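You operate a simulated robot arm through the tools that you are given. There is no shell and no other tool. Be economical: measure what you need, move in short steps, check, and stop when the job is done.

You run a simulated two-armed robot. Do the job below in one go: nothing can be reset, and whatever is moved stays where it is left.

JOB
Pick up the peg tin with one hand, pass it to the other hand and put it on the bed of the tilt tray. Set down upright: peg tin.

The check looks at the end state, three seconds after you hand in, the way a careful person would. Anything else that was tipped, shoved, dropped, spilled or broken makes it a failure.

ROBOT AND FRAMES
Two 7-joint arms with two-finger parallel grippers on one trunk, on a base that drives. Base frame: it is fixed to the floor where the robot stands at the start and does not move with it; the origin is under the middle of the robot, x ahead of it, y to its left, z up; the surface under the hand at the start is at about z = 800. Readings come in mm, rad, newtons and seconds.
The left shoulder is at the start at [50, 187, 985], the right one opposite. With the tool pointing down near the work surface each hand reaches from about 100 to 660 mm from the robot's upright axis, wherever it stands, measured 20 degrees to its own side. Places, roughly: bed of the tilt tray [-2300, -4000, 700]. Payload 3.43 kg a hand.
The TCP of each hand is the grasp point between the finger pads, 30 mm short of the fingertips. In the tool frame z runs along the fingers and y along their closing line. Largest opening 94 mm; finger width 28, thickness 10; the body of the gripper, 50 by 96 mm, starts 55 mm behind the TCP.
Orientation is that of the tool frame in the base frame, as a unit quaternion [x, y, z, w]. With the fingers straight down and closing along the base's y, the tool's x points along the base's -x, its y along +y and its z along -z.

CONTROLS
- The arms move only by the tool arm_command. It takes "left_targets", "right_targets" or both (then of equal length, played together; a hand with none holds still); each is one flat list of numbers, 7 for each row, row after row: the closure, from 0 (fully open) to 1 (shut), then the shift along the base's x, y, z in mm, then the turn, a rotation vector about the base's x, y, z in degrees. In form: [hand, x, y, z, rx, ry, rz, hand, x, y, z, rx, ry, rz, ...]. A call has 1 to 20 rows; each row is the pose to reach, as a shift and turn from the pose commanded when the call began. Each row takes 0.2 s and may step no farther than 50 mm and 0.15 rad from the row before; otherwise, or with a gripper value out of range, the whole call is refused. Where a pose cannot be reached the arm comes as near as it can. A force on the tool above 40 N (or 10 N above the force at the start of the call, whichever is more), or a blocked arm, ends the call early, and 0.2 s more pass. The fingers move at their own pace (about 153 mm/s each) and stop on an object; they squeeze with about 35 N. The grip force told is the motor's: it shows also when the fingers shut on nothing. Time passes only in rows, and 0.2 s behind the last, so rows that repeat a pose let the fingers close. It gives the time, the measured TCP pose, the force on the tool (base axes), the opening and the grip force at its end, in the units of the frame above (readings bear some noise), with the torque about the TCP (base axes, N m) and any sound that the robot's microphone picked up, and new pictures: "views" is both (left out), scene, wrist or none (wrist: the cameras of the hands that moved).
- Cameras (640 x 400 px; columns grow to the right, rows downward): "scene" is now at [137.4, 7, 1166.4]; the picture's right is [0.04, -1.00, 0.00], its down [-0.43, -0.02, -0.90] and it looks along [0.90, 0.04, -0.43] (base axes); focal length 284 px, centre (320, 200). "left" rides on the left gripper at [76, -14, -103] in its tool frame; the picture's right is [0.18, 0.98, 0.00], its down [-0.75, 0.14, -0.64] and it looks along [-0.63, 0.12, 0.77] (tool axes); focal length 243 px, centre (320, 200). "right" rides on the right gripper at [76, 14, -102] in its tool frame; the picture's right is [-0.18, 0.98, 0.00], its down [-0.75, -0.14, -0.64] and it looks along [-0.63, -0.12, 0.77] (tool axes); focal length 243 px, centre (320, 200).
- lift_body(by): slides the trunk up (or, below 0, down) by that many mm; the arms and the scene camera ride with it, the base frame stays. It gives what a move gives, with no picture.
- base_move(legs): drives the robot by 1 to 6 legs, each [ahead, left, turn to the left] in mm, mm and rad, along the robot's own axes; the way and the turn of a leg run together, so that a leg with both is an arc; at most 1500 mm and 3.142 rad a leg. The arms and the cameras ride along, it lands a little off, and it stops where it bumps. It gives what a move gives, and a new picture of the scene camera.
- head_to(pan, tilt): turns the head with the scene camera to pan (to the left, within 1.396 rad either way) and tilt (down, from -0.506 to 1.204), counted from straight ahead of the robot. It gives what a move gives, and a new picture of the scene camera.
- point_at(camera, pixels): there is no depth. For up to 12 entries [column, row, z] of the newest picture of that camera ("zoom" is the newest enlarged one), the place [x, y] in the base frame at which the ray of that pixel passes the height z, good to about 2 mm, but the place of the scene camera against the robot may be out by one fixed shift of up to 18 mm in any direction. The clock stands still meanwhile.
- zoom(camera, box): a new picture of the part [left, top, right, bottom] of that camera's present view, enlarged. The clock stands still meanwhile.
- hand_in(): hands the job in; it is judged then, once.

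Keep the steps short. Do not move on a guess: measure, check each grasp and each placing, and mend mistakes. In all there are 80 turns and 260 pictures (those below and enlarged ones count). Leave the grippers open and the arms clear of the work at the hand-in unless told otherwise, and finish with a single line.

The tools are called after "Emit:" by a JSON object that holds its "api" and its "payload". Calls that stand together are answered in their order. arm_command: Moves the arms, as the interface text tells. Its arguments: {"type":"object","properties":{"left_targets":{"type":"array"},"right_targets":{"type":"array"},"views":{"type":"string","enum":["both","scene","wrist","none"]}},"required":[]} The other tools are called the same way: lift_body (by) slides the trunk up or down; base_move (legs) drives the base; head_to (pan, tilt) turns the head that bears the scene camera; point_at (camera, pixels) gives the place at which the rays of pixels pass given heights; zoom (camera, box) takes an enlarged picture of a part of a camera's view; hand_in () hands the job in.

At the start:

```text
clock: 0.0
left_tool_pos: [374.6, 152.4, 1023.7]
left_orientation: [-0.001, 1.0, 0.0, 0.002]
left_force: [-0.3, 0.2, -0.1]
left_moment: [0.0, -0.02, -0.01]
left_width: 94.1
left_grasp_force: 0.1
right_tool_pos: [362.0, -175.8, 1001.8]
right_orientation: [-0.001, 1.0, 0.0, 0.0]
right_force: [0.2, -0.5, 0.4]
right_moment: [-0.02, 0.02, -0.04]
right_width: 93.9
right_grasp_force: 0.0
trunk travel left (down, up): [-200.0, 232.0]
robot x, y, heading: [1.4, 1.4, 0.001]
head pan, tilt: [0.042, 0.445]
```

scene: 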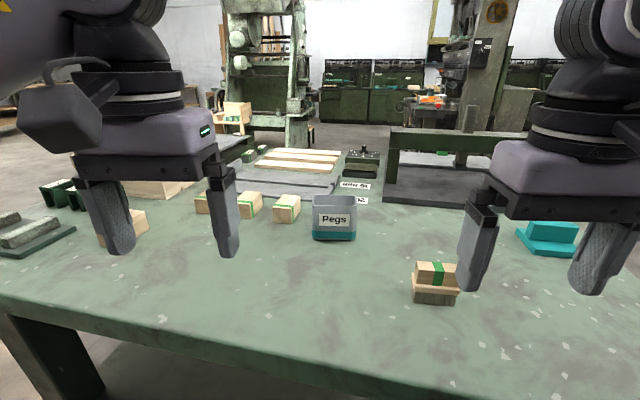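
right: 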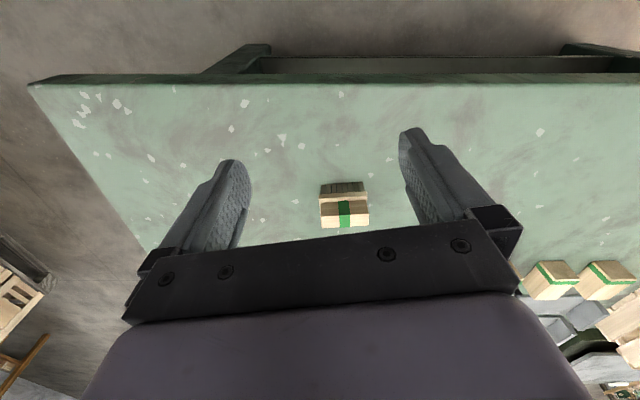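
left: 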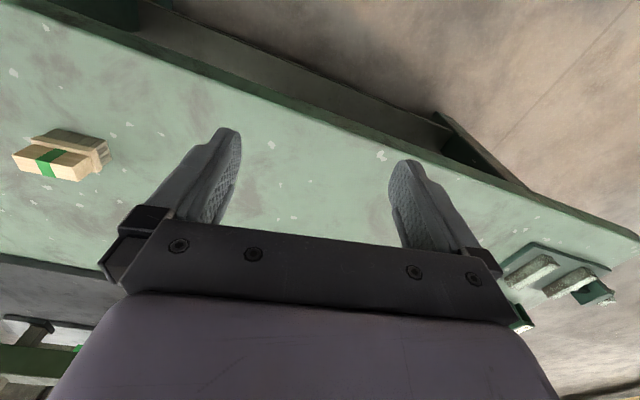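

The peg tin (label "Pegs") is at about (334,217) in the scene view. I'll zoom in on it and measure its position at table height and at its rim.

Emit:
{"api": "zoom", "payload": {"camera": "scene", "box": [270, 170, 398, 250]}}

Emit:
{"api": "point_at", "payload": {"camera": "scene", "pixels": [[313, 240, 800], [355, 241, 800], [334, 241, 800], [312, 203, 870], [357, 204, 870], [314, 195, 870], [353, 196, 870]]}}

```text
5.00 times, centred on (334, 210) of scene
```

zoom: 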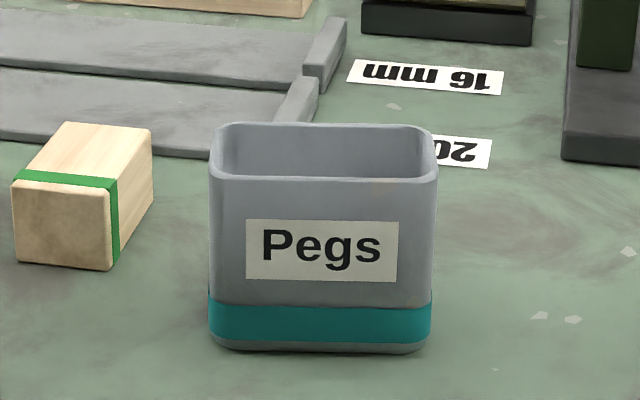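

```text
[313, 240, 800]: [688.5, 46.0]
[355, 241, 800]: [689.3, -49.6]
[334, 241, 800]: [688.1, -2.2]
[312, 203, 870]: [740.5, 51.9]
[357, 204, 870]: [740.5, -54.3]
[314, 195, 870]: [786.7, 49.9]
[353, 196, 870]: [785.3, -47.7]
```

The tin is about 100 mm wide in y, 60 mm deep in x and 90 mm tall, centred near (717, -2), so it has to be gripped along x. That is slightly beyond reach. Next I'll measure the table's front edge and the nearby objects.

Emit:
{"api": "point_at", "payload": {"camera": "scene", "pixels": [[10, 300, 800], [250, 347, 800], [450, 388, 800], [412, 300, 800], [458, 303, 800], [273, 222, 800], [294, 224, 800], [300, 206, 840], [520, 235, 800]]}}

Emit:
{"api": "head_to", "payload": {"pan": 0.0, "tilt": 1.0}}

```text
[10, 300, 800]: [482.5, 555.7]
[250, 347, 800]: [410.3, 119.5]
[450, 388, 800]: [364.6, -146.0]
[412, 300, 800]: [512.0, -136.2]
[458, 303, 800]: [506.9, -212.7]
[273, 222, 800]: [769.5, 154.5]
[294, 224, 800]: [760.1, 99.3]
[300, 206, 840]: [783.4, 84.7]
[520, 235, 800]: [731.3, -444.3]
```

```text
clock: 1.0
left_tool_pos: [375.1, 153.2, 1024.9]
left_orientation: [-0.001, 1.0, 0.0, 0.0]
left_force: [0.4, 0.3, 0.6]
left_moment: [0.01, -0.01, -0.02]
left_width: 94.1
left_grasp_force: 0.0
right_tool_pos: [362.0, -177.7, 1001.6]
right_orientation: [0.0, 1.0, 0.001, 0.0]
right_force: [-0.7, -0.8, 0.5]
right_moment: [0.02, 0.0, 0.0]
right_width: 93.8
right_grasp_force: 0.2
trunk travel left (down, up): [-200.0, 232.0]
robot x, y, heading: [-2.9, -1.1, -0.002]
head pan, tilt: [0.0, 1.0]
```

scene: 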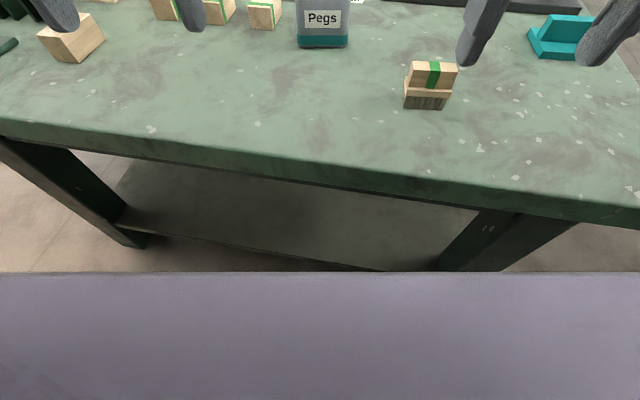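

The table edge lies at x≈390 at y=0 and runs closer on the right. I need to know where the front of the robot's base is (edge at row 272) before driving forward.

Emit:
{"api": "point_at", "payload": {"camera": "scene", "pixels": [[320, 272, 200], [320, 272, 300], [320, 272, 400], [320, 272, 600], [320, 272, 800], [320, 163, 800], [640, 207, 800], [560, 197, 800], [0, 122, 800], [299, 46, 800], [347, 47, 800]]}}

```text
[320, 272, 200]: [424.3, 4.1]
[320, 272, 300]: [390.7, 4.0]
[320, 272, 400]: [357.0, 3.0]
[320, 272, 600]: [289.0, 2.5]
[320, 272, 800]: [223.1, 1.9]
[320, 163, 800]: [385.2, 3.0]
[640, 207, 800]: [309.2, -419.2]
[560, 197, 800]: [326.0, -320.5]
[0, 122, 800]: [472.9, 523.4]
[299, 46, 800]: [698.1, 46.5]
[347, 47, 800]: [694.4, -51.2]
```

The base front is probably at x≈390–420 with the table leg around x≈490, so there's some room. I'll drive ahead 60 mm and look again.

Emit:
{"api": "base_move", "payload": {"legs": [[60, 0, 0]]}}

```text
clock: 1.9
left_tool_pos: [434.0, 153.8, 1023.8]
left_orientation: [-0.002, 1.0, 0.0, 0.0]
left_force: [-0.3, 0.5, 0.4]
left_moment: [0.0, 0.01, 0.01]
left_width: 94.1
left_grasp_force: 0.1
right_tool_pos: [421.3, -177.2, 1001.7]
right_orientation: [0.0, 1.0, 0.0, 0.0]
right_force: [0.5, 0.0, 0.5]
right_moment: [0.02, 0.01, 0.0]
right_width: 94.1
right_grasp_force: 0.0
trunk travel left (down, up): [-200.0, 232.0]
robot x, y, heading: [60.0, 1.2, 0.001]
head pan, tilt: [0.0, 1.0]
```

scene: 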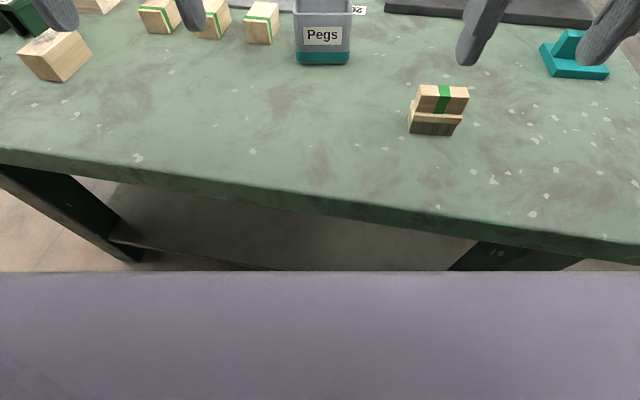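

There's still floor visible ahead of the base. I'll test reach from here: turn the right hand 90° about z so the fingers close along x, while moving it high towards the tin.

Emit:
{"api": "arm_command", "payload": {"right_targets": [0, 15, 0, 0, 0, 0, 8.2, 0, 30, 0, 0, 0, 0, 16.4, 0, 45, 0, 0, 0, 0, 24.6, 0, 60, 0, 0, 0, 0, 32.8, 0, 75, 0, 0, 0, 0, 41, 0, 90, 0, 0, 0, 0, 49.2, 0, 105, 0, 0, 0, 0, 57.4, 0, 120, 0, 0, 0, 0, 65.6, 0, 135, 0, 0, 0, 0, 73.8, 0, 150, 0, 0, 0, 0, 82, 0, 160, 0, 0, 0, 0, 90], "views": "wrist"}}

Emit:
{"api": "head_to", "payload": {"pan": 0.0, "tilt": 0.65}}

```text
clock: 4.3
left_tool_pos: [432.6, 151.6, 1024.6]
left_orientation: [-0.001, 1.0, 0.0, 0.001]
left_force: [-0.1, 0.2, -0.4]
left_moment: [0.0, -0.01, 0.01]
left_width: 94.1
left_grasp_force: 0.0
right_tool_pos: [375.8, -89.8, 964.7]
right_orientation: [-0.704, 0.71, 0.0, 0.001]
right_force: [-0.2, 0.4, 0.1]
right_moment: [0.02, -0.03, 0.01]
right_width: 93.9
right_grasp_force: 0.1
right hand out of reach, approached as far as the arm can: row 7, 8, 9, 10, 11
trunk travel left (down, up): [-200.0, 232.0]
robot x, y, heading: [58.2, 3.1, 0.002]
head pan, tilt: [0.0, 1.0]
```

right: 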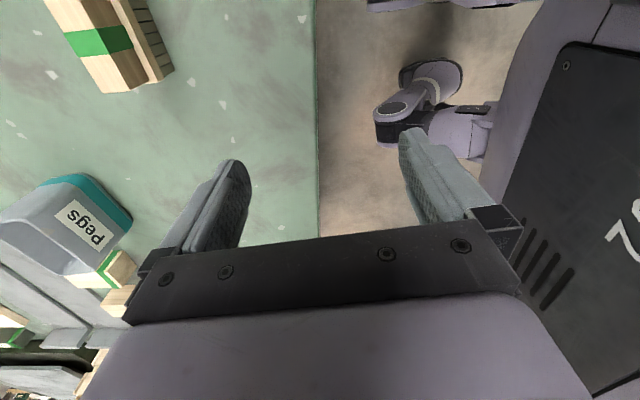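

```text
clock: 5.2
left_tool_pos: [433.5, 152.4, 1024.7]
left_orientation: [0.0, 1.0, 0.0, 0.002]
left_force: [-0.6, 0.4, -0.7]
left_moment: [-0.01, 0.0, 0.0]
left_width: 94.2
left_grasp_force: 0.1
right_tool_pos: [376.6, -89.3, 965.4]
right_orientation: [-0.703, 0.711, -0.001, 0.0]
right_force: [-0.4, 0.2, 0.1]
right_moment: [0.01, -0.03, 0.02]
right_width: 93.8
right_grasp_force: 0.0
trunk travel left (down, up): [-200.0, 232.0]
robot x, y, heading: [55.8, -4.3, -0.0]
head pan, tilt: [0.0, 0.649]
```

scene: 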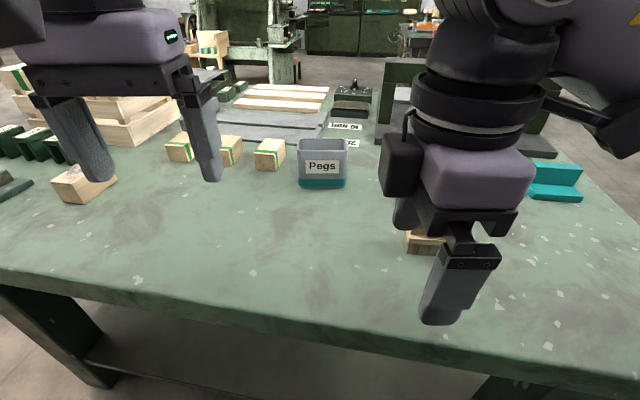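

The 90° orientation was reached, but the position drifted back to (376, -90, 965). I'll test whether the hand can go forward from here with the orientation held.

Emit:
{"api": "arm_command", "payload": {"right_targets": [0, 0, 0, 0, 0, 0, 0, 0, 0, 0, 20, 0, 0, 0, 0, 0, 0, 36, 0, 0, 0], "views": "scene"}}

```text
clock: 6.0
left_tool_pos: [433.6, 152.0, 1023.2]
left_orientation: [-0.001, 1.0, 0.0, 0.001]
left_force: [-0.6, 0.0, -0.3]
left_moment: [0.0, 0.02, 0.01]
left_width: 94.0
left_grasp_force: 0.1
right_tool_pos: [367.2, -86.7, 999.9]
right_orientation: [-0.706, 0.708, 0.0, 0.0]
right_force: [0.0, 0.1, -0.2]
right_moment: [0.0, 0.01, -0.04]
right_width: 94.1
right_grasp_force: 0.1
right hand out of reach, approached as far as the arm can: row 2, 3
trunk travel left (down, up): [-200.0, 232.0]
robot x, y, heading: [58.8, 2.3, -0.001]
head pan, tilt: [0.0, 0.649]
```

scene: 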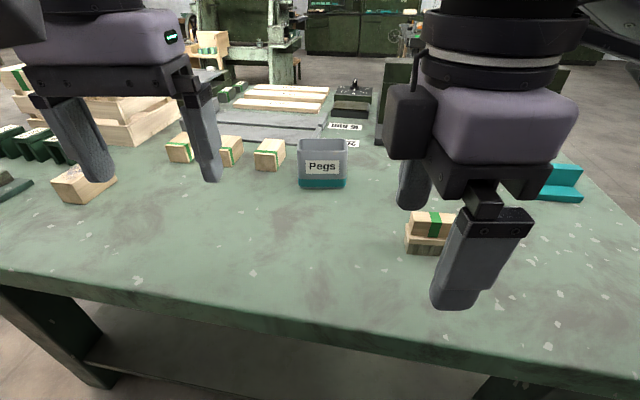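

A wrist joint looks to be at its limit in this sense of turn. I'll turn the right hand back through the start orientation and try the opposite turn.

Emit:
{"api": "arm_command", "payload": {"right_targets": [0, 5, -15, 0, 0, 0, -8.2, 0, 10, -30, 0, 0, 0, -16.4, 0, 15, -45, 0, 0, 0, -24.6, 0, 25, -60, 0, 0, 0, -32.8, 0, 35, -70, 0, 0, 0, -41, 0, 45, -80, 0, 0, 0, -49.2, 0, 54, -90, 0, 0, 0, -57.4, 0, 54, -90, 0, 0, 0, -65.6, 0, 54, -90, 0, 0, 0, -73.8, 0, 54, -90, 0, 0, 0, -82, 0, 54, -90, 0, 0, 0, -90, 0, 54, -90, 0, 0, 0, -98.2, 0, 60, -90, 0, 0, 0, -106.4, 0, 70, -90, 0, 0, 0, -114.6, 0, 80, -90, 0, 0, 0, -122.8, 0, 90, -90, 0, 0, 0, -131, 0, 100, -90, 0, 0, 0, -139.2, 0, 110, -90, 0, 0, 0, -147.4, 0, 120, -90, 0, 0, 0, -155.6], "views": "scene"}}

```text
clock: 10.0
left_tool_pos: [434.0, 152.9, 1023.1]
left_orientation: [0.0, 1.0, -0.001, 0.001]
left_force: [-0.9, 0.3, 0.2]
left_moment: [-0.01, 0.0, -0.03]
left_width: 94.1
left_grasp_force: 0.0
right_tool_pos: [487.5, -176.7, 998.9]
right_orientation: [0.543, 0.84, 0.001, 0.0]
right_force: [0.1, 0.8, 0.2]
right_moment: [0.0, -0.03, -0.01]
right_width: 94.3
right_grasp_force: 0.0
trunk travel left (down, up): [-200.0, 232.0]
robot x, y, heading: [56.6, -1.8, -0.001]
head pan, tilt: [0.0, 0.649]
```

scene: 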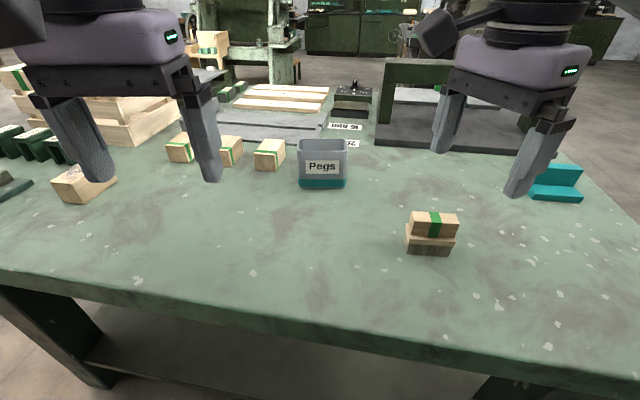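

This sense works, with the camera stalk on the inner side. I'll finish the turn and move forward towards the tin, staying high.

Emit:
{"api": "arm_command", "payload": {"right_targets": [0, 20, 10, 0, 0, 0, -8.2, 0, 40, 20, 0, 0, 0, -16.4, 0, 60, 30, 0, 0, 0, -24.2, 0, 90, 45, 0, 0, 0, -24.2, 0, 120, 60, 0, 0, 0, -24.2, 0, 150, 75, 0, 0, 0, -24.2, 0, 180, 90, 0, 0, 0, -24.2], "views": "both"}}

```text
clock: 11.6
left_tool_pos: [432.3, 152.7, 1024.1]
left_orientation: [-0.001, 1.0, -0.001, 0.001]
left_force: [0.7, 0.7, -0.6]
left_moment: [-0.02, 0.02, -0.01]
left_width: 94.3
left_grasp_force: 0.0
right_tool_pos: [641.6, -95.8, 989.3]
right_orientation: [0.705, 0.709, 0.0, 0.001]
right_force: [-0.6, 1.1, 0.3]
right_moment: [-0.02, 0.0, -0.01]
right_width: 94.0
right_grasp_force: 0.0
right hand out of reach, approached as far as the arm can: row 7
trunk travel left (down, up): [-200.0, 232.0]
robot x, y, heading: [58.7, 1.0, -0.001]
head pan, tilt: [0.0, 0.649]
```

scene: 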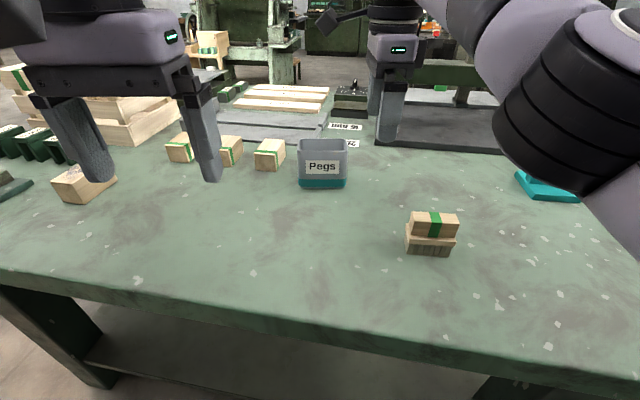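
right: 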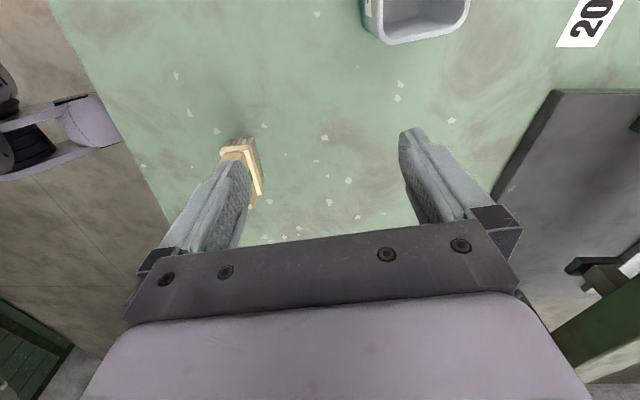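

I get x≈642 at most, so the base must come about 80 mm closer. The wrist view shows part of the robot's base near the table edge at left (60–120, 90–180). I'll zoom there to judge clearance.

Emit:
{"api": "zoom", "payload": {"camera": "right", "box": [0, 40, 240, 190]}}

Emit:
{"api": "point_at", "payload": {"camera": "right", "pixels": [[120, 140, 0], [120, 140, 200], [120, 140, 300], [120, 140, 400], [130, 140, 800], [100, 95, 300], [378, 43, 890], [470, 15, 890], [365, 5, 890], [223, 155, 850], [263, 193, 850], [365, 25, 800]]}}

```text
2.67 times, centred on (120, 115) of right
```

zoom: 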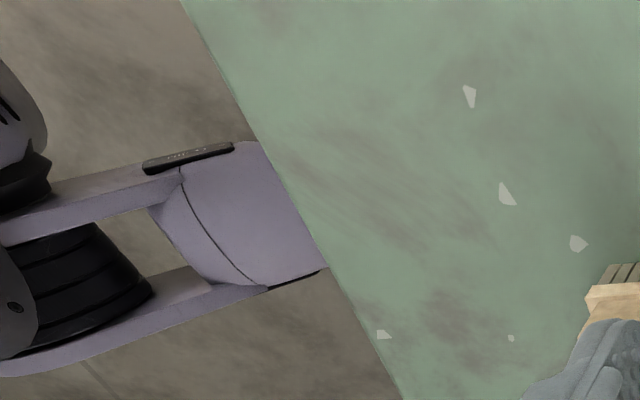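

```text
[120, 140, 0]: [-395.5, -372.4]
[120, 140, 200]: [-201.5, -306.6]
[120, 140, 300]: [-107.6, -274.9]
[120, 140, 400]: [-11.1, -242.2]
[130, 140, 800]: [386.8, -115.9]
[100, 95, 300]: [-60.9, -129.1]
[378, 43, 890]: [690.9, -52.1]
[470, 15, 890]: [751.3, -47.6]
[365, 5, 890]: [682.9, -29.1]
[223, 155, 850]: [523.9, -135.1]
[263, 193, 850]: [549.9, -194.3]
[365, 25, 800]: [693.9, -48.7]
```

The base's low front slides under the table top, and the wide lavender edge is the chest close to the camera. There looks to be room, so I'll drive ahead 80 mm with the hand well above the tin.

Emit:
{"api": "base_move", "payload": {"legs": [[80, 0, 0]]}}

```text
clock: 12.8
left_tool_pos: [511.6, 151.3, 1024.3]
left_orientation: [0.001, 1.0, -0.001, 0.0]
left_force: [0.9, -0.2, -0.3]
left_moment: [-0.01, 0.03, 0.0]
left_width: 94.1
left_grasp_force: 0.1
right_tool_pos: [718.6, -97.6, 988.9]
right_orientation: [0.707, 0.708, 0.001, 0.001]
right_force: [-0.7, -0.6, -0.2]
right_moment: [0.0, 0.0, -0.01]
right_width: 94.0
right_grasp_force: 0.0
trunk travel left (down, up): [-200.0, 232.0]
robot x, y, heading: [140.5, 2.4, -0.001]
head pan, tilt: [0.0, 0.649]
stopped in leg 1: the robot was blocked; the commanded pose is now the measured one
```

scene: 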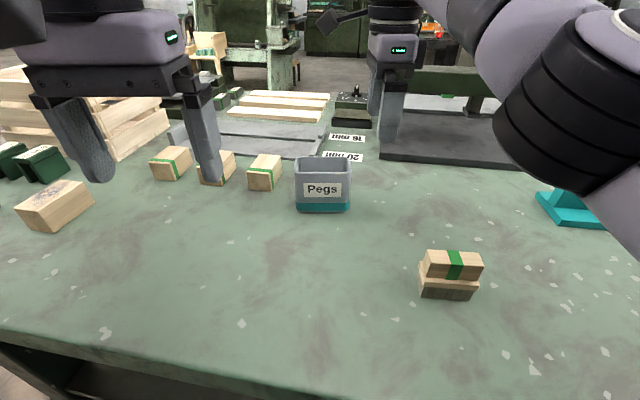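

It stopped against something, but essentially at the full 80 mm. The tin hasn't moved. Now I'll tilt the right hand 30° so the fingers point inward and down, still high and beside the tin.

Emit:
{"api": "arm_command", "payload": {"right_targets": [0, 0, -10, 0, 8, 0, 0, 0, 0, -20, 0, 16, 0, 0, 0, 0, -30, 0, 24, 0, 0, 0, 0, -35, 0, 30, 0, 0], "views": "both"}}

```text
clock: 13.8
left_tool_pos: [512.2, 151.6, 1024.0]
left_orientation: [0.0, 1.0, 0.0, 0.0]
left_force: [0.5, -0.4, 0.1]
left_moment: [-0.01, -0.01, 0.0]
left_width: 94.2
left_grasp_force: 0.0
right_tool_pos: [746.4, -132.0, 994.9]
right_orientation: [0.682, 0.684, 0.183, -0.185]
right_force: [0.3, 0.1, -0.5]
right_moment: [-0.01, 0.02, 0.01]
right_width: 94.2
right_grasp_force: 0.0
right hand out of reach, approached as far as the arm can: row 1, 2, 3, 4
trunk travel left (down, up): [-200.0, 232.0]
robot x, y, heading: [140.2, -3.4, -0.005]
head pan, tilt: [0.0, 0.649]
```

scene: 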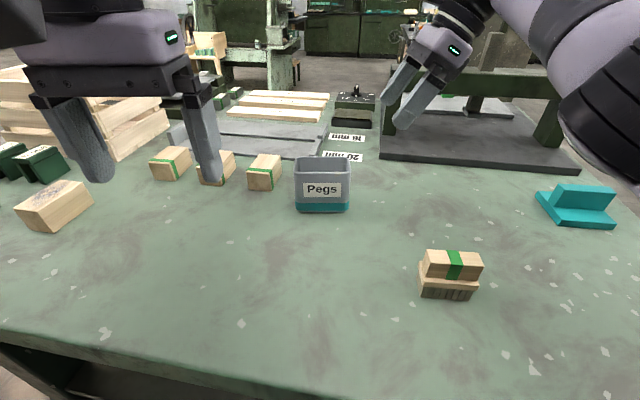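
right: 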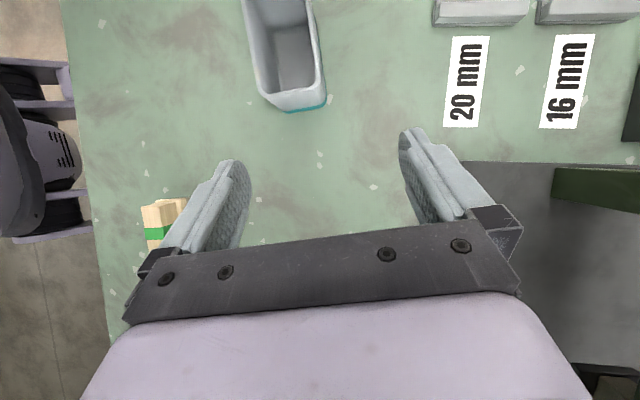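

The 30° tilt is reached (at x=746) and the tin is clearly seen and empty. I'll measure its rim from the wrist camera.

Emit:
{"api": "zoom", "payload": {"camera": "right", "box": [200, 0, 392, 120]}}

Emit:
{"api": "point_at", "payload": {"camera": "right", "pixels": [[258, 85, 890], [320, 82, 890], [240, 0, 890], [305, 0, 890], [290, 97, 890], [290, 109, 800], [145, 205, 840], [185, 200, 840], [441, 22, 810], [526, 18, 810]]}}

```text
3.33 times, centred on (296, 60) of right
```

zoom: 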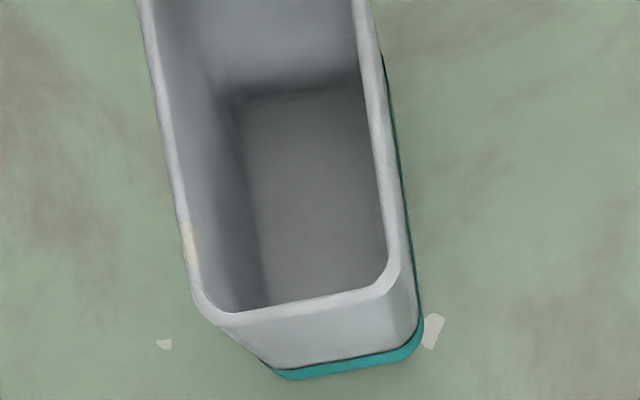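

```text
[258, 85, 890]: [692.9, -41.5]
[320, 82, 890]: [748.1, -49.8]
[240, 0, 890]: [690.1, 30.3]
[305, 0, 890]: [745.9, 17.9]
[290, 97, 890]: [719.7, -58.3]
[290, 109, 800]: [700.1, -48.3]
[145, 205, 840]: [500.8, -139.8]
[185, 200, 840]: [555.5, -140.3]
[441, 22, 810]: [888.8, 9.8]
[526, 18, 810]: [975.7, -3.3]
```

The tin is centred at about x=719, spans y≈-54 to +48, and has about 2° of yaw. I'll move to a pre-grasp point about 110 mm back along the tool direction, (718.5, -93, 953), correcting the yaw as I go.

Emit:
{"api": "arm_command", "payload": {"right_targets": [0, -14, 20, -20, 0, 0, 1, 0, -28, 39, -42, 0, 0, 2, 0, -28, 39, -42, 0, 0, 2], "views": "both"}}

```text
clock: 14.6
left_tool_pos: [511.4, 153.1, 1023.0]
left_orientation: [0.001, 1.0, 0.0, 0.0]
left_force: [0.6, 0.4, 0.4]
left_moment: [0.04, 0.01, -0.03]
left_width: 94.0
left_grasp_force: 0.0
right_tool_pos: [749.1, -88.9, 961.4]
right_orientation: [0.671, 0.695, 0.18, -0.187]
right_force: [0.1, 0.2, 0.5]
right_moment: [-0.03, 0.01, 0.02]
right_width: 94.0
right_grasp_force: 0.2
right hand out of reach, approached as far as the arm can: row 1, 2, 3
trunk travel left (down, up): [-200.0, 232.0]
robot x, y, heading: [136.8, -0.9, -0.008]
head pan, tilt: [0.0, 0.649]
```

scene: 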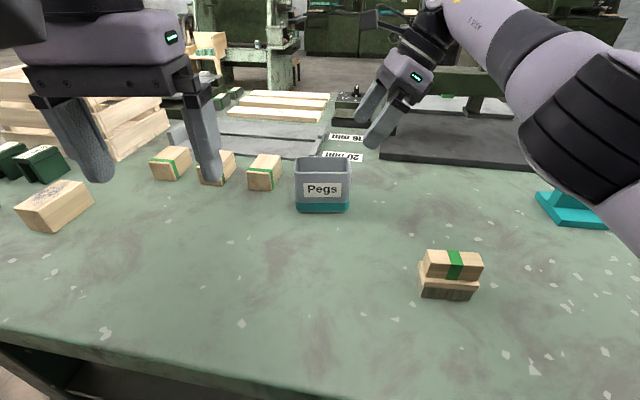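
right: 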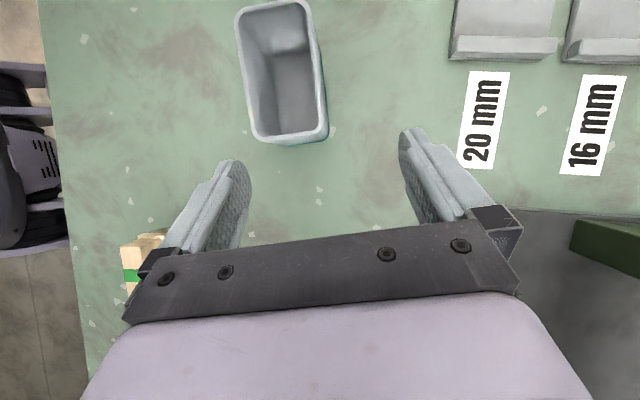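

x is still 749 because the commanded pose is beyond reach. I'll step -30 in x and read again.

Emit:
{"api": "arm_command", "payload": {"right_targets": [0, -15, 0, 0, 0, 0, 0, 0, -30, 0, 0, 0, 0, 0, 0, -30, 0, 0, 0, 0, 0], "views": "wrist"}}

```text
clock: 15.4
left_tool_pos: [511.9, 152.9, 1023.6]
left_orientation: [0.0, 1.0, 0.0, 0.0]
left_force: [0.5, -1.2, 0.7]
left_moment: [0.0, 0.01, 0.02]
left_width: 94.1
left_grasp_force: 0.0
right_tool_pos: [747.7, -87.8, 965.7]
right_orientation: [0.671, 0.695, 0.181, -0.185]
right_force: [0.3, -0.4, 1.9]
right_moment: [0.01, -0.02, 0.02]
right_width: 94.1
right_grasp_force: 0.1
right hand out of reach, approached as far as the arm can: row 1, 2, 3
trunk travel left (down, up): [-200.0, 232.0]
robot x, y, heading: [138.2, 0.7, -0.002]
head pan, tilt: [0.0, 0.649]
```

right: 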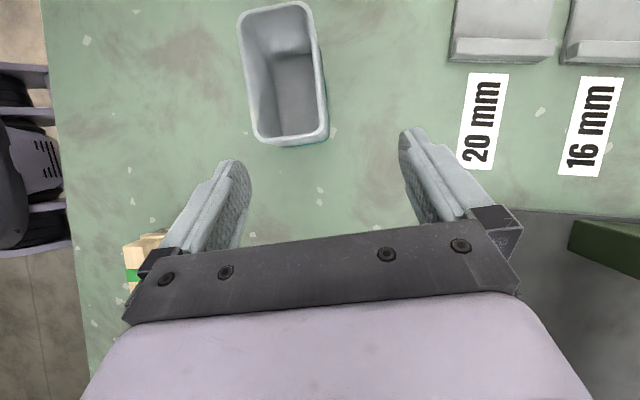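

The hand can't come nearer than x≈748 with this much tilt, which is a wrist limit. I'll reduce the tilt to about 15° and aim for x=719 again.

Emit:
{"api": "arm_command", "payload": {"right_targets": [0, 15, 0, 0, -8, 0, 0, 0, 30, 0, 0, -15, 0, 0, 0, 30, 0, 0, -15, 0, 0], "views": "none"}}

```text
clock: 16.2
left_tool_pos: [511.5, 153.0, 1024.0]
left_orientation: [0.0, 1.0, -0.001, 0.0]
left_force: [0.3, -0.1, 0.1]
left_moment: [0.0, 0.0, 0.0]
left_width: 94.2
left_grasp_force: 0.1
right_tool_pos: [741.3, -97.2, 954.7]
right_orientation: [0.689, 0.713, 0.088, -0.096]
right_force: [-0.6, 1.0, -0.6]
right_moment: [-0.01, -0.01, 0.02]
right_width: 94.0
right_grasp_force: 0.1
right hand out of reach, approached as far as the arm can: row 1, 2, 3
trunk travel left (down, up): [-200.0, 232.0]
robot x, y, heading: [137.5, 0.4, 0.001]
head pan, tilt: [0.0, 0.649]
```

Better, but x is still about 22 mm too far. I'll back the base off 25 mm so the hand sits over the tin's centre line. That also ends the contact at the front.

Emit:
{"api": "base_move", "payload": {"legs": [[-25, 0, 0]]}}

Emit:
{"api": "arm_command", "payload": {"right_targets": [0, 0, 0, 0, 0, 0, 0, 0, 10, 0, 0, 0, 0, 0], "views": "wrist"}}

```text
clock: 17.0
left_tool_pos: [486.9, 153.6, 1023.0]
left_orientation: [0.0, 1.0, 0.0, 0.0]
left_force: [0.5, 0.6, 0.0]
left_moment: [0.01, -0.01, 0.01]
left_width: 94.1
left_grasp_force: 0.1
right_tool_pos: [715.9, -97.9, 954.4]
right_orientation: [0.689, 0.713, 0.089, -0.096]
right_force: [0.2, 0.3, 0.2]
right_moment: [0.01, -0.02, 0.0]
right_width: 94.0
right_grasp_force: 0.0
trunk travel left (down, up): [-200.0, 232.0]
robot x, y, heading: [112.4, 2.0, -0.002]
head pan, tilt: [0.0, 0.649]
```

scene: 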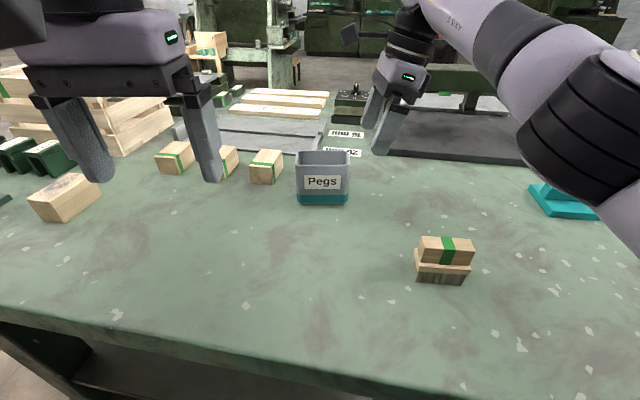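

```text
clock: 17.6
left_tool_pos: [486.6, 153.5, 1023.6]
left_orientation: [0.0, 1.0, -0.001, 0.0]
left_force: [0.0, 0.3, 0.3]
left_moment: [-0.01, -0.04, -0.02]
left_width: 94.2
left_grasp_force: 0.1
right_tool_pos: [719.0, -100.4, 950.8]
right_orientation: [0.689, 0.713, 0.088, -0.096]
right_force: [-0.1, -0.5, 0.6]
right_moment: [-0.01, 0.0, -0.03]
right_width: 94.4
right_grasp_force: 0.1
right hand out of reach, approached as far as the arm can: row 2
trunk travel left (down, up): [-200.0, 232.0]
robot x, y, heading: [112.8, -0.6, -0.002]
head pan, tilt: [0.0, 0.649]
```

right: 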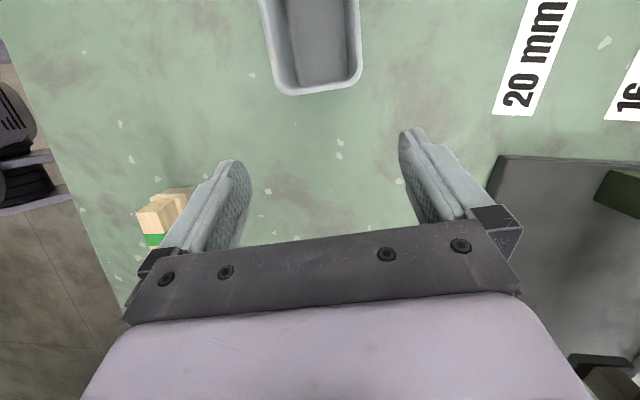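

I need to tell whether this is an extension limit or a wrist limit, so I'll test a plain 40 mm pull back towards the robot.

Emit:
{"api": "arm_command", "payload": {"right_targets": [0, -20, 0, 0, 0, 0, 0, 0, -40, 0, 0, 0, 0, 0, 0, -40, 0, 0, 0, 0, 0], "views": "none"}}

```text
clock: 18.4
left_tool_pos: [486.6, 152.7, 1023.3]
left_orientation: [-0.001, 1.0, 0.001, -0.001]
left_force: [0.4, 1.0, 0.3]
left_moment: [0.0, -0.01, -0.04]
left_width: 94.0
left_grasp_force: 0.1
right_tool_pos: [677.9, -100.0, 951.6]
right_orientation: [0.69, 0.712, 0.088, -0.097]
right_force: [0.3, -0.1, 0.8]
right_moment: [0.0, 0.0, -0.01]
right_width: 94.0
right_grasp_force: 0.0
trunk travel left (down, up): [-200.0, 232.0]
robot x, y, heading: [114.4, 0.4, -0.0]
head pan, tilt: [0.0, 0.649]
```

It follows exactly, so this is an extension limit, and the earlier oddity came from stale out-of-reach commands. I'll drive the base forward 24 mm again, which stops just short of the bump.

Emit:
{"api": "base_move", "payload": {"legs": [[24, 0, 0]]}}

Emit:
{"api": "arm_command", "payload": {"right_targets": [0, 10, 5, 0, 8, 0, 0, 0, 16, 8, 0, 15, 0, 0, 0, 16, 8, 0, 15, 0, 0], "views": "wrist"}}

```text
clock: 19.2
left_tool_pos: [510.7, 152.2, 1023.5]
left_orientation: [0.0, 1.0, 0.001, 0.0]
left_force: [-1.8, -0.3, 0.4]
left_moment: [0.01, 0.0, -0.04]
left_width: 94.1
left_grasp_force: 0.1
right_tool_pos: [701.8, -101.3, 951.2]
right_orientation: [0.689, 0.713, 0.089, -0.096]
right_force: [-0.1, -0.2, -0.6]
right_moment: [-0.01, 0.01, 0.01]
right_width: 93.9
right_grasp_force: 0.2
trunk travel left (down, up): [-200.0, 232.0]
robot x, y, heading: [138.4, 0.3, -0.005]
head pan, tilt: [0.0, 0.649]
```

scene: 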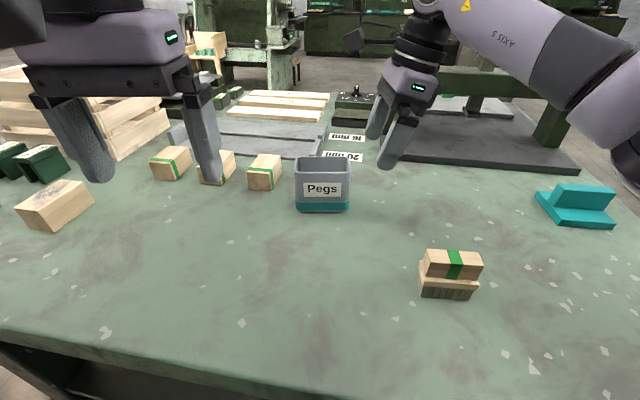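

```text
clock: 20.0
left_tool_pos: [511.9, 152.8, 1023.7]
left_orientation: [0.0, 1.0, 0.0, 0.0]
left_force: [-0.1, 0.5, 0.3]
left_moment: [-0.01, 0.01, 0.01]
left_width: 93.9
left_grasp_force: 0.0
right_tool_pos: [718.1, -93.6, 951.8]
right_orientation: [0.671, 0.695, 0.181, -0.185]
right_force: [-0.6, 0.1, -0.1]
right_moment: [0.01, 0.01, 0.01]
right_width: 93.9
right_grasp_force: 0.0
trunk travel left (down, up): [-200.0, 232.0]
robot x, y, heading: [138.0, 0.2, 0.002]
head pan, tilt: [0.0, 0.649]
```

right: 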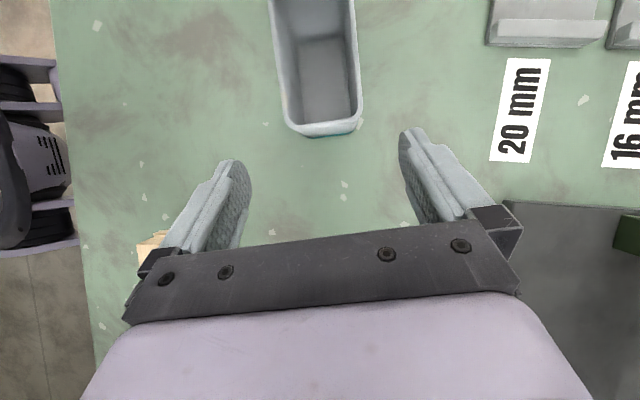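

That puts the hand exactly at the pre-grasp with the tin centred between the fingers (cols 285–360). I'll advance along the tool direction to (718.5, -38, 858), still open.

Emit:
{"api": "arm_command", "payload": {"right_targets": [0, 0, 14, -24, 0, 0, 0, 0, 0, 28, -47, 0, 0, 0, 0, 0, 42, -71, 0, 0, 0, 0, 0, 55, -94, 0, 0, 0], "views": "both"}}

```text
clock: 21.0
left_tool_pos: [512.4, 152.4, 1023.9]
left_orientation: [0.0, 1.0, 0.0, -0.001]
left_force: [-0.4, -0.5, 0.6]
left_moment: [-0.02, -0.02, 0.01]
left_width: 94.1
left_grasp_force: 0.2
right_tool_pos: [718.7, -39.2, 856.1]
right_orientation: [0.671, 0.695, 0.181, -0.186]
right_force: [-0.2, 0.0, 0.8]
right_moment: [-0.02, 0.0, -0.04]
right_width: 94.1
right_grasp_force: 0.0
trunk travel left (down, up): [-200.0, 232.0]
robot x, y, heading: [138.6, -2.3, -0.002]
head pan, tilt: [0.0, 0.649]
```

scene: 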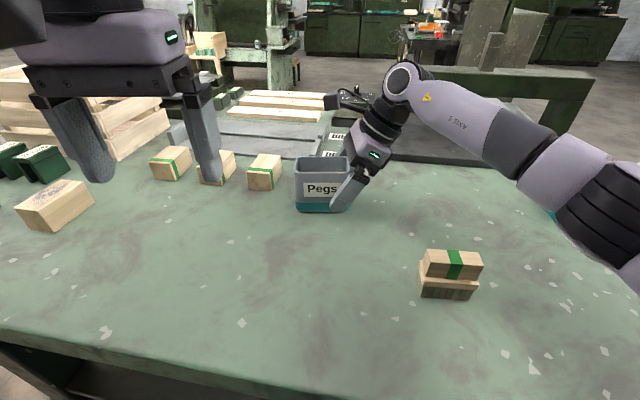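
right: 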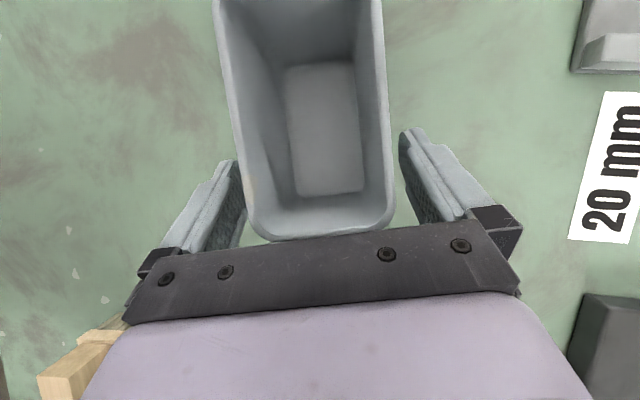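

The fingers straddle the tin with clearance on both sides. Closing now.

Emit:
{"api": "arm_command", "payload": {"right_targets": [0.25, 0, 0, 0, 0, 0, 0, 0.5, 0, 0, 0, 0, 0, 0, 1, 0, 0, 0, 0, 0, 0, 1, 0, 0, 0, 0, 0, 0], "views": "both"}}

```text
clock: 22.0
left_tool_pos: [511.9, 153.2, 1024.1]
left_orientation: [0.0, 1.0, 0.0, 0.0]
left_force: [-0.3, -0.5, -0.7]
left_moment: [0.0, 0.01, -0.02]
left_width: 93.8
left_grasp_force: 0.1
right_tool_pos: [718.7, -37.7, 857.1]
right_orientation: [0.671, 0.695, 0.181, -0.185]
right_force: [-0.4, 1.1, -0.7]
right_moment: [-0.02, -0.03, -0.02]
right_width: 64.5
right_grasp_force: 35.0
trunk travel left (down, up): [-200.0, 232.0]
robot x, y, heading: [135.4, 2.2, -0.0]
head pan, tilt: [0.0, 0.649]
```

scene: 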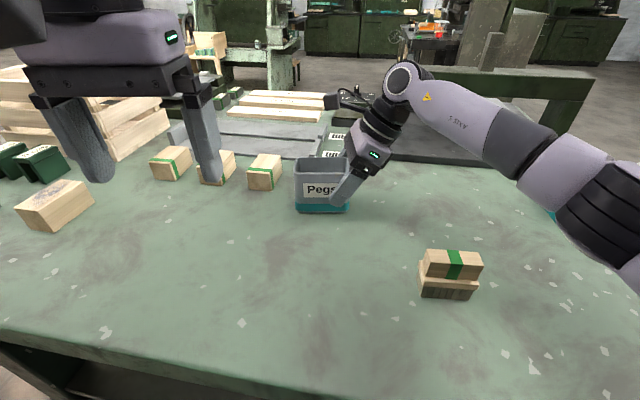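
right: 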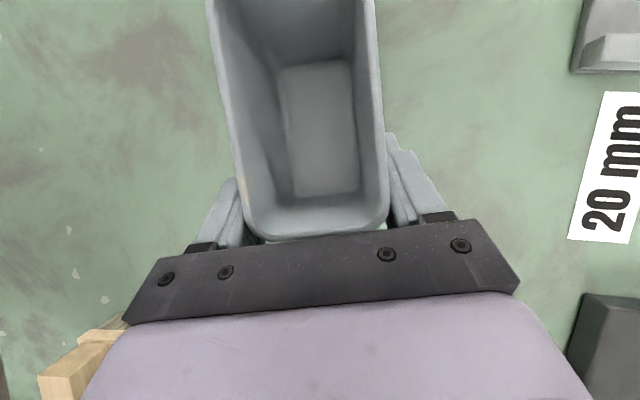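

Gripped at width 64.5 with 35 N. I'll lift 30 mm straight up first, then on up to +100 mm.

Emit:
{"api": "arm_command", "payload": {"right_targets": [1, 0, 0, 15, 0, 0, 0, 1, 0, 0, 30, 0, 0, 0, 1, 0, 0, 50, 0, 0, 0, 1, 0, 0, 75, 0, 0, 0, 1, 0, 0, 100, 0, 0, 0], "views": "both"}}

```text
clock: 23.2
left_tool_pos: [511.5, 151.4, 1023.5]
left_orientation: [0.001, 1.0, 0.0, -0.001]
left_force: [0.4, -0.9, -0.7]
left_moment: [-0.01, 0.03, 0.0]
left_width: 93.9
left_grasp_force: 0.1
right_tool_pos: [717.4, -39.3, 957.4]
right_orientation: [0.671, 0.695, 0.181, -0.185]
right_force: [0.2, -0.4, -1.5]
right_moment: [-0.07, 0.01, 0.0]
right_width: 64.0
right_grasp_force: 35.1
trunk travel left (down, up): [-200.0, 232.0]
robot x, y, heading: [138.2, -1.1, -0.002]
head pan, tilt: [0.0, 0.649]
```

scene: 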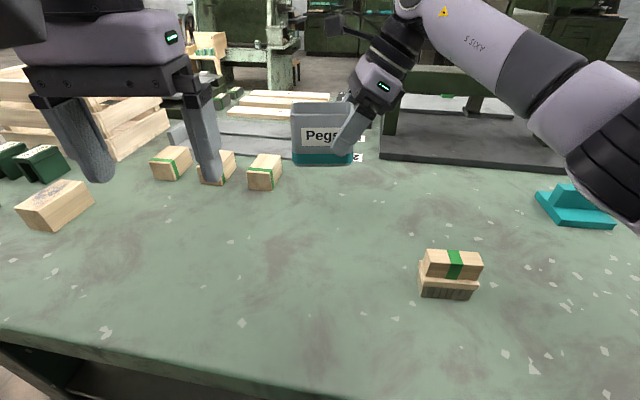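
right: 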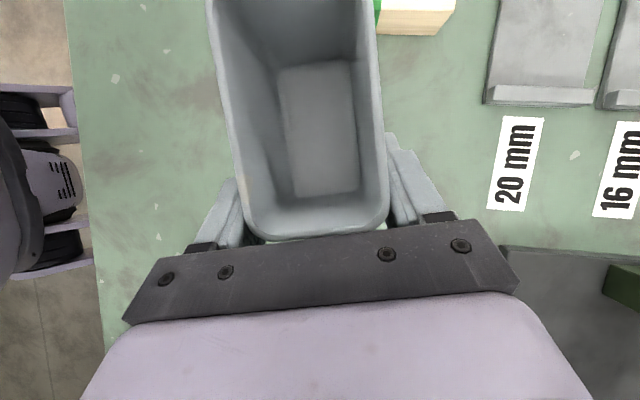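

The tin is up and level, and light at about 1.5 N. I'll bring it closer to (600, -90, 1000) with the right hand, while the left hand turns +92° about z further out to the left, to get ready for a hand-over in the air.

Emit:
{"api": "arm_command", "payload": {"right_targets": [1, -10, -5, 4, 0, 0, 0, 1, -20, -9, 8, 0, 0, 0, 1, -30, -13, 12, 0, 0, 0, 1, -40, -17, 16, 0, 0, 0, 1, -50, -21, 20, 0, 0, 0, 1, -60, -25, 24, 0, 0, 0, 1, -70, -30, 28, 0, 0, 0, 1, -80, -35, 32, 0, 0, 0, 1, -90, -40, 36, 0, 0, 0, 1, -100, -44, 40, 0, 0, 0, 1, -110, -48, 43, 0, 0, 0, 1, -118, -51, 43, 0, 0, 0], "left_targets": [0, 5, 8, 0, 0, 0, 7.67, 0, 10, 16, 0, 0, 0, 15.33, 0, 15, 24, 0, 0, 0, 23, 0, 20, 32, 0, 0, 0, 30.67, 0, 25, 40, 0, 0, 0, 38.33, 0, 30, 48, 0, 0, 0, 46, 0, 35, 56, 0, 0, 0, 53.67, 0, 40, 64, 0, 0, 0, 61.33, 0, 45, 72, 0, 0, 0, 69, 0, 50, 80, 0, 0, 0, 76.67, 0, 55, 88, 0, 0, 0, 84.33, 0, 60, 96, 0, 0, 0, 92], "views": "both"}}

```text
clock: 25.8
left_tool_pos: [572.6, 248.7, 1024.1]
left_orientation: [0.721, -0.693, 0.0, 0.0]
left_force: [0.4, 0.2, 0.8]
left_moment: [0.04, 0.02, 0.0]
left_width: 94.0
left_grasp_force: 0.1
right_tool_pos: [599.8, -89.2, 1000.5]
right_orientation: [0.671, 0.695, 0.18, -0.186]
right_force: [0.1, 0.1, -2.9]
right_moment: [-0.02, 0.01, 0.0]
right_width: 64.0
right_grasp_force: 35.2
trunk travel left (down, up): [-200.0, 232.0]
robot x, y, heading: [138.0, -0.7, 0.0]
head pan, tilt: [0.0, 0.649]
```

scene: 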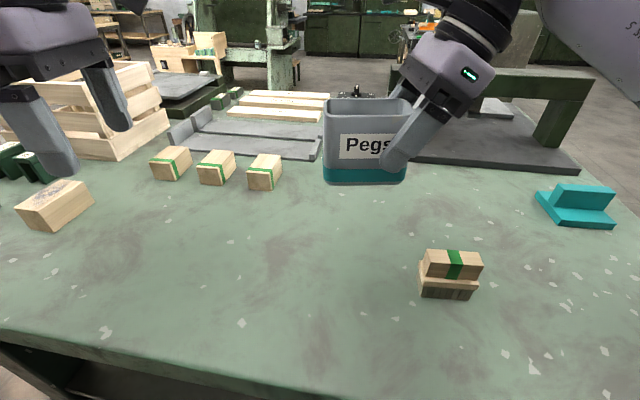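
right: 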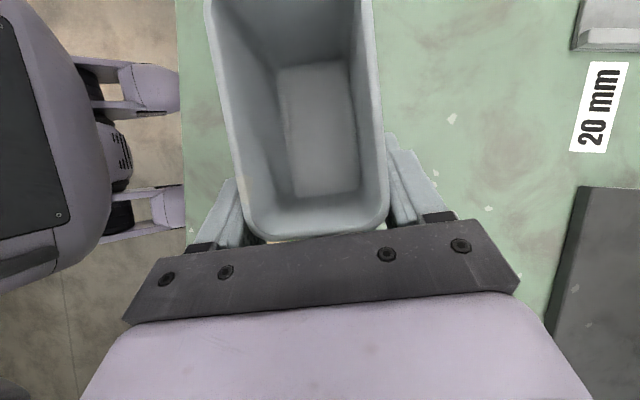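
left: 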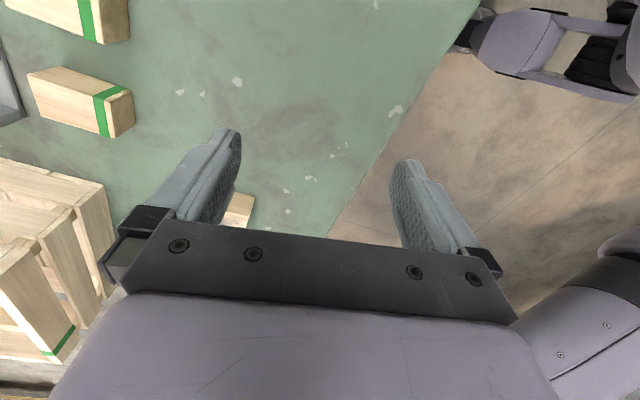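

Both are good. Now I'll tilt the left hand by -55° about x so it points inward, still clear at y≈249.

Emit:
{"api": "arm_command", "payload": {"left_targets": [0, 4, 0, 5, -8, 0, 0, 0, 8, 0, 10, -16, 0, 0, 0, 12, 0, 15, -24, 0, 0, 0, 16, 0, 20, -32, 0, 0, 0, 20, 0, 25, -40, 0, 0, 0, 24, 0, 30, -48, 0, 0, 0, 26, 0, 39, -55, 0, 0], "views": "both"}}

```text
clock: 27.4
left_tool_pos: [597.0, 249.3, 1064.0]
left_orientation: [0.638, -0.615, 0.322, 0.333]
left_force: [-0.1, -0.2, 0.2]
left_moment: [-0.01, -0.01, 0.0]
left_width: 93.9
left_grasp_force: 0.2
right_tool_pos: [600.8, -87.9, 1000.4]
right_orientation: [0.67, 0.696, 0.181, -0.186]
right_force: [0.2, 0.4, -1.8]
right_moment: [-0.03, 0.0, 0.0]
right_width: 63.9
right_grasp_force: 35.0
trunk travel left (down, up): [-200.0, 232.0]
robot x, y, heading: [135.4, 3.7, -0.001]
head pan, tilt: [0.0, 0.649]
```

scene: 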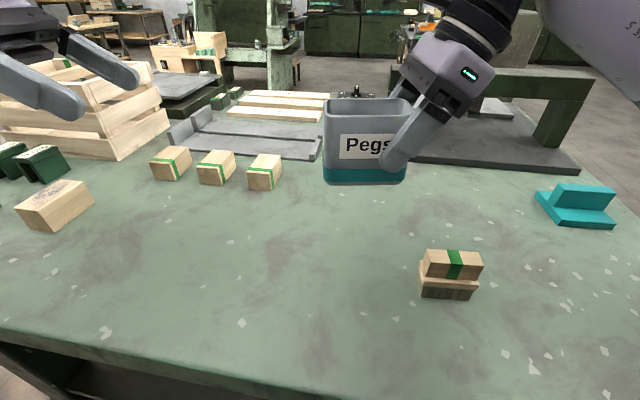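
left: 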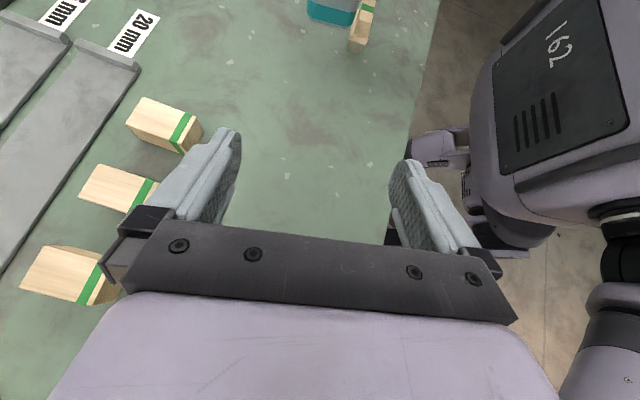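

The left tilt is reached. I'll move it to the pre-grasp at (598, 81, 1063).

Emit:
{"api": "arm_command", "payload": {"left_targets": [0, 0, -42, 0, 0, 0, 0, 0, 1, -84, 0, 0, 0, 0, 0, 1, -126, 0, 0, 0, 0, 0, 1, -168, 0, 0, 0, 0], "views": "both"}}

```text
clock: 28.4
left_tool_pos: [597.3, 79.5, 1063.3]
left_orientation: [0.638, -0.616, 0.321, 0.332]
left_force: [-0.2, -0.7, -0.4]
left_moment: [-0.01, -0.02, -0.05]
left_width: 94.0
left_grasp_force: 0.0
right_tool_pos: [599.1, -88.4, 1001.6]
right_orientation: [0.671, 0.695, 0.18, -0.185]
right_force: [0.4, 0.6, -2.0]
right_moment: [-0.04, -0.01, 0.0]
right_width: 64.2
right_grasp_force: 35.0
trunk travel left (down, up): [-200.0, 232.0]
robot x, y, heading: [136.0, -1.2, -0.004]
head pan, tilt: [0.0, 0.649]
```

scene: 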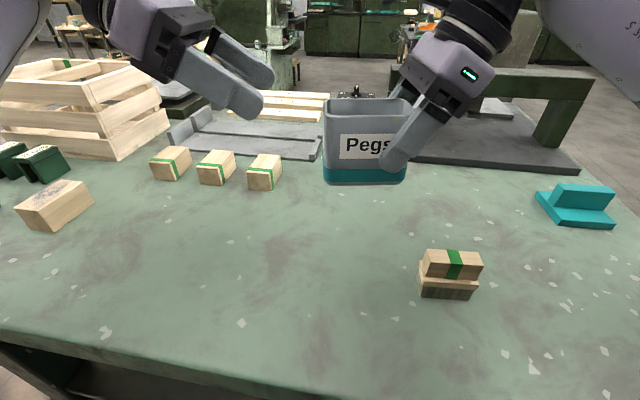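
left: 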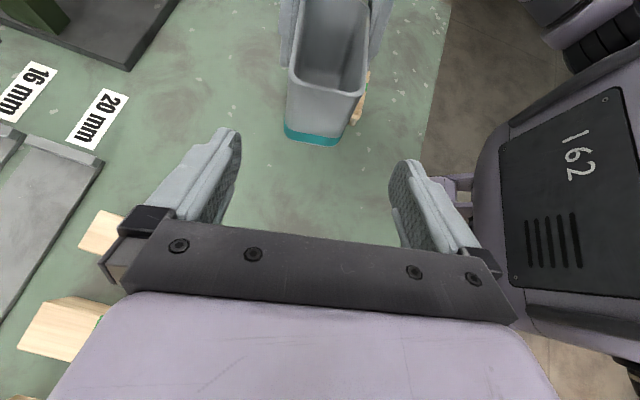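

The left camera shows the tin between the fingers. I'll check the tin's near end: rim at about z=1034, bottom at about z=944.

Emit:
{"api": "zoom", "payload": {"camera": "left", "box": [240, 0, 432, 160]}}

Emit:
{"api": "point_at", "payload": {"camera": "left", "pixels": [[290, 75, 1034], [365, 88, 1034], [325, 93, 1034], [286, 134, 950], [340, 144, 950], [313, 145, 944]]}}

```text
2.50 times, centred on (336, 80) of left
```

zoom: 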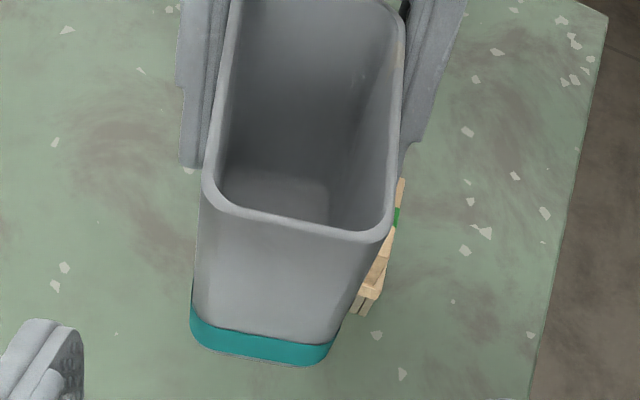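

```text
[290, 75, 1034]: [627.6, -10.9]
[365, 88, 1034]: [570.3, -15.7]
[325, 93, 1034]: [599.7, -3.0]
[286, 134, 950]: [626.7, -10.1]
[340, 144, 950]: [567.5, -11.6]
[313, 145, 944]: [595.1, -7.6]
```

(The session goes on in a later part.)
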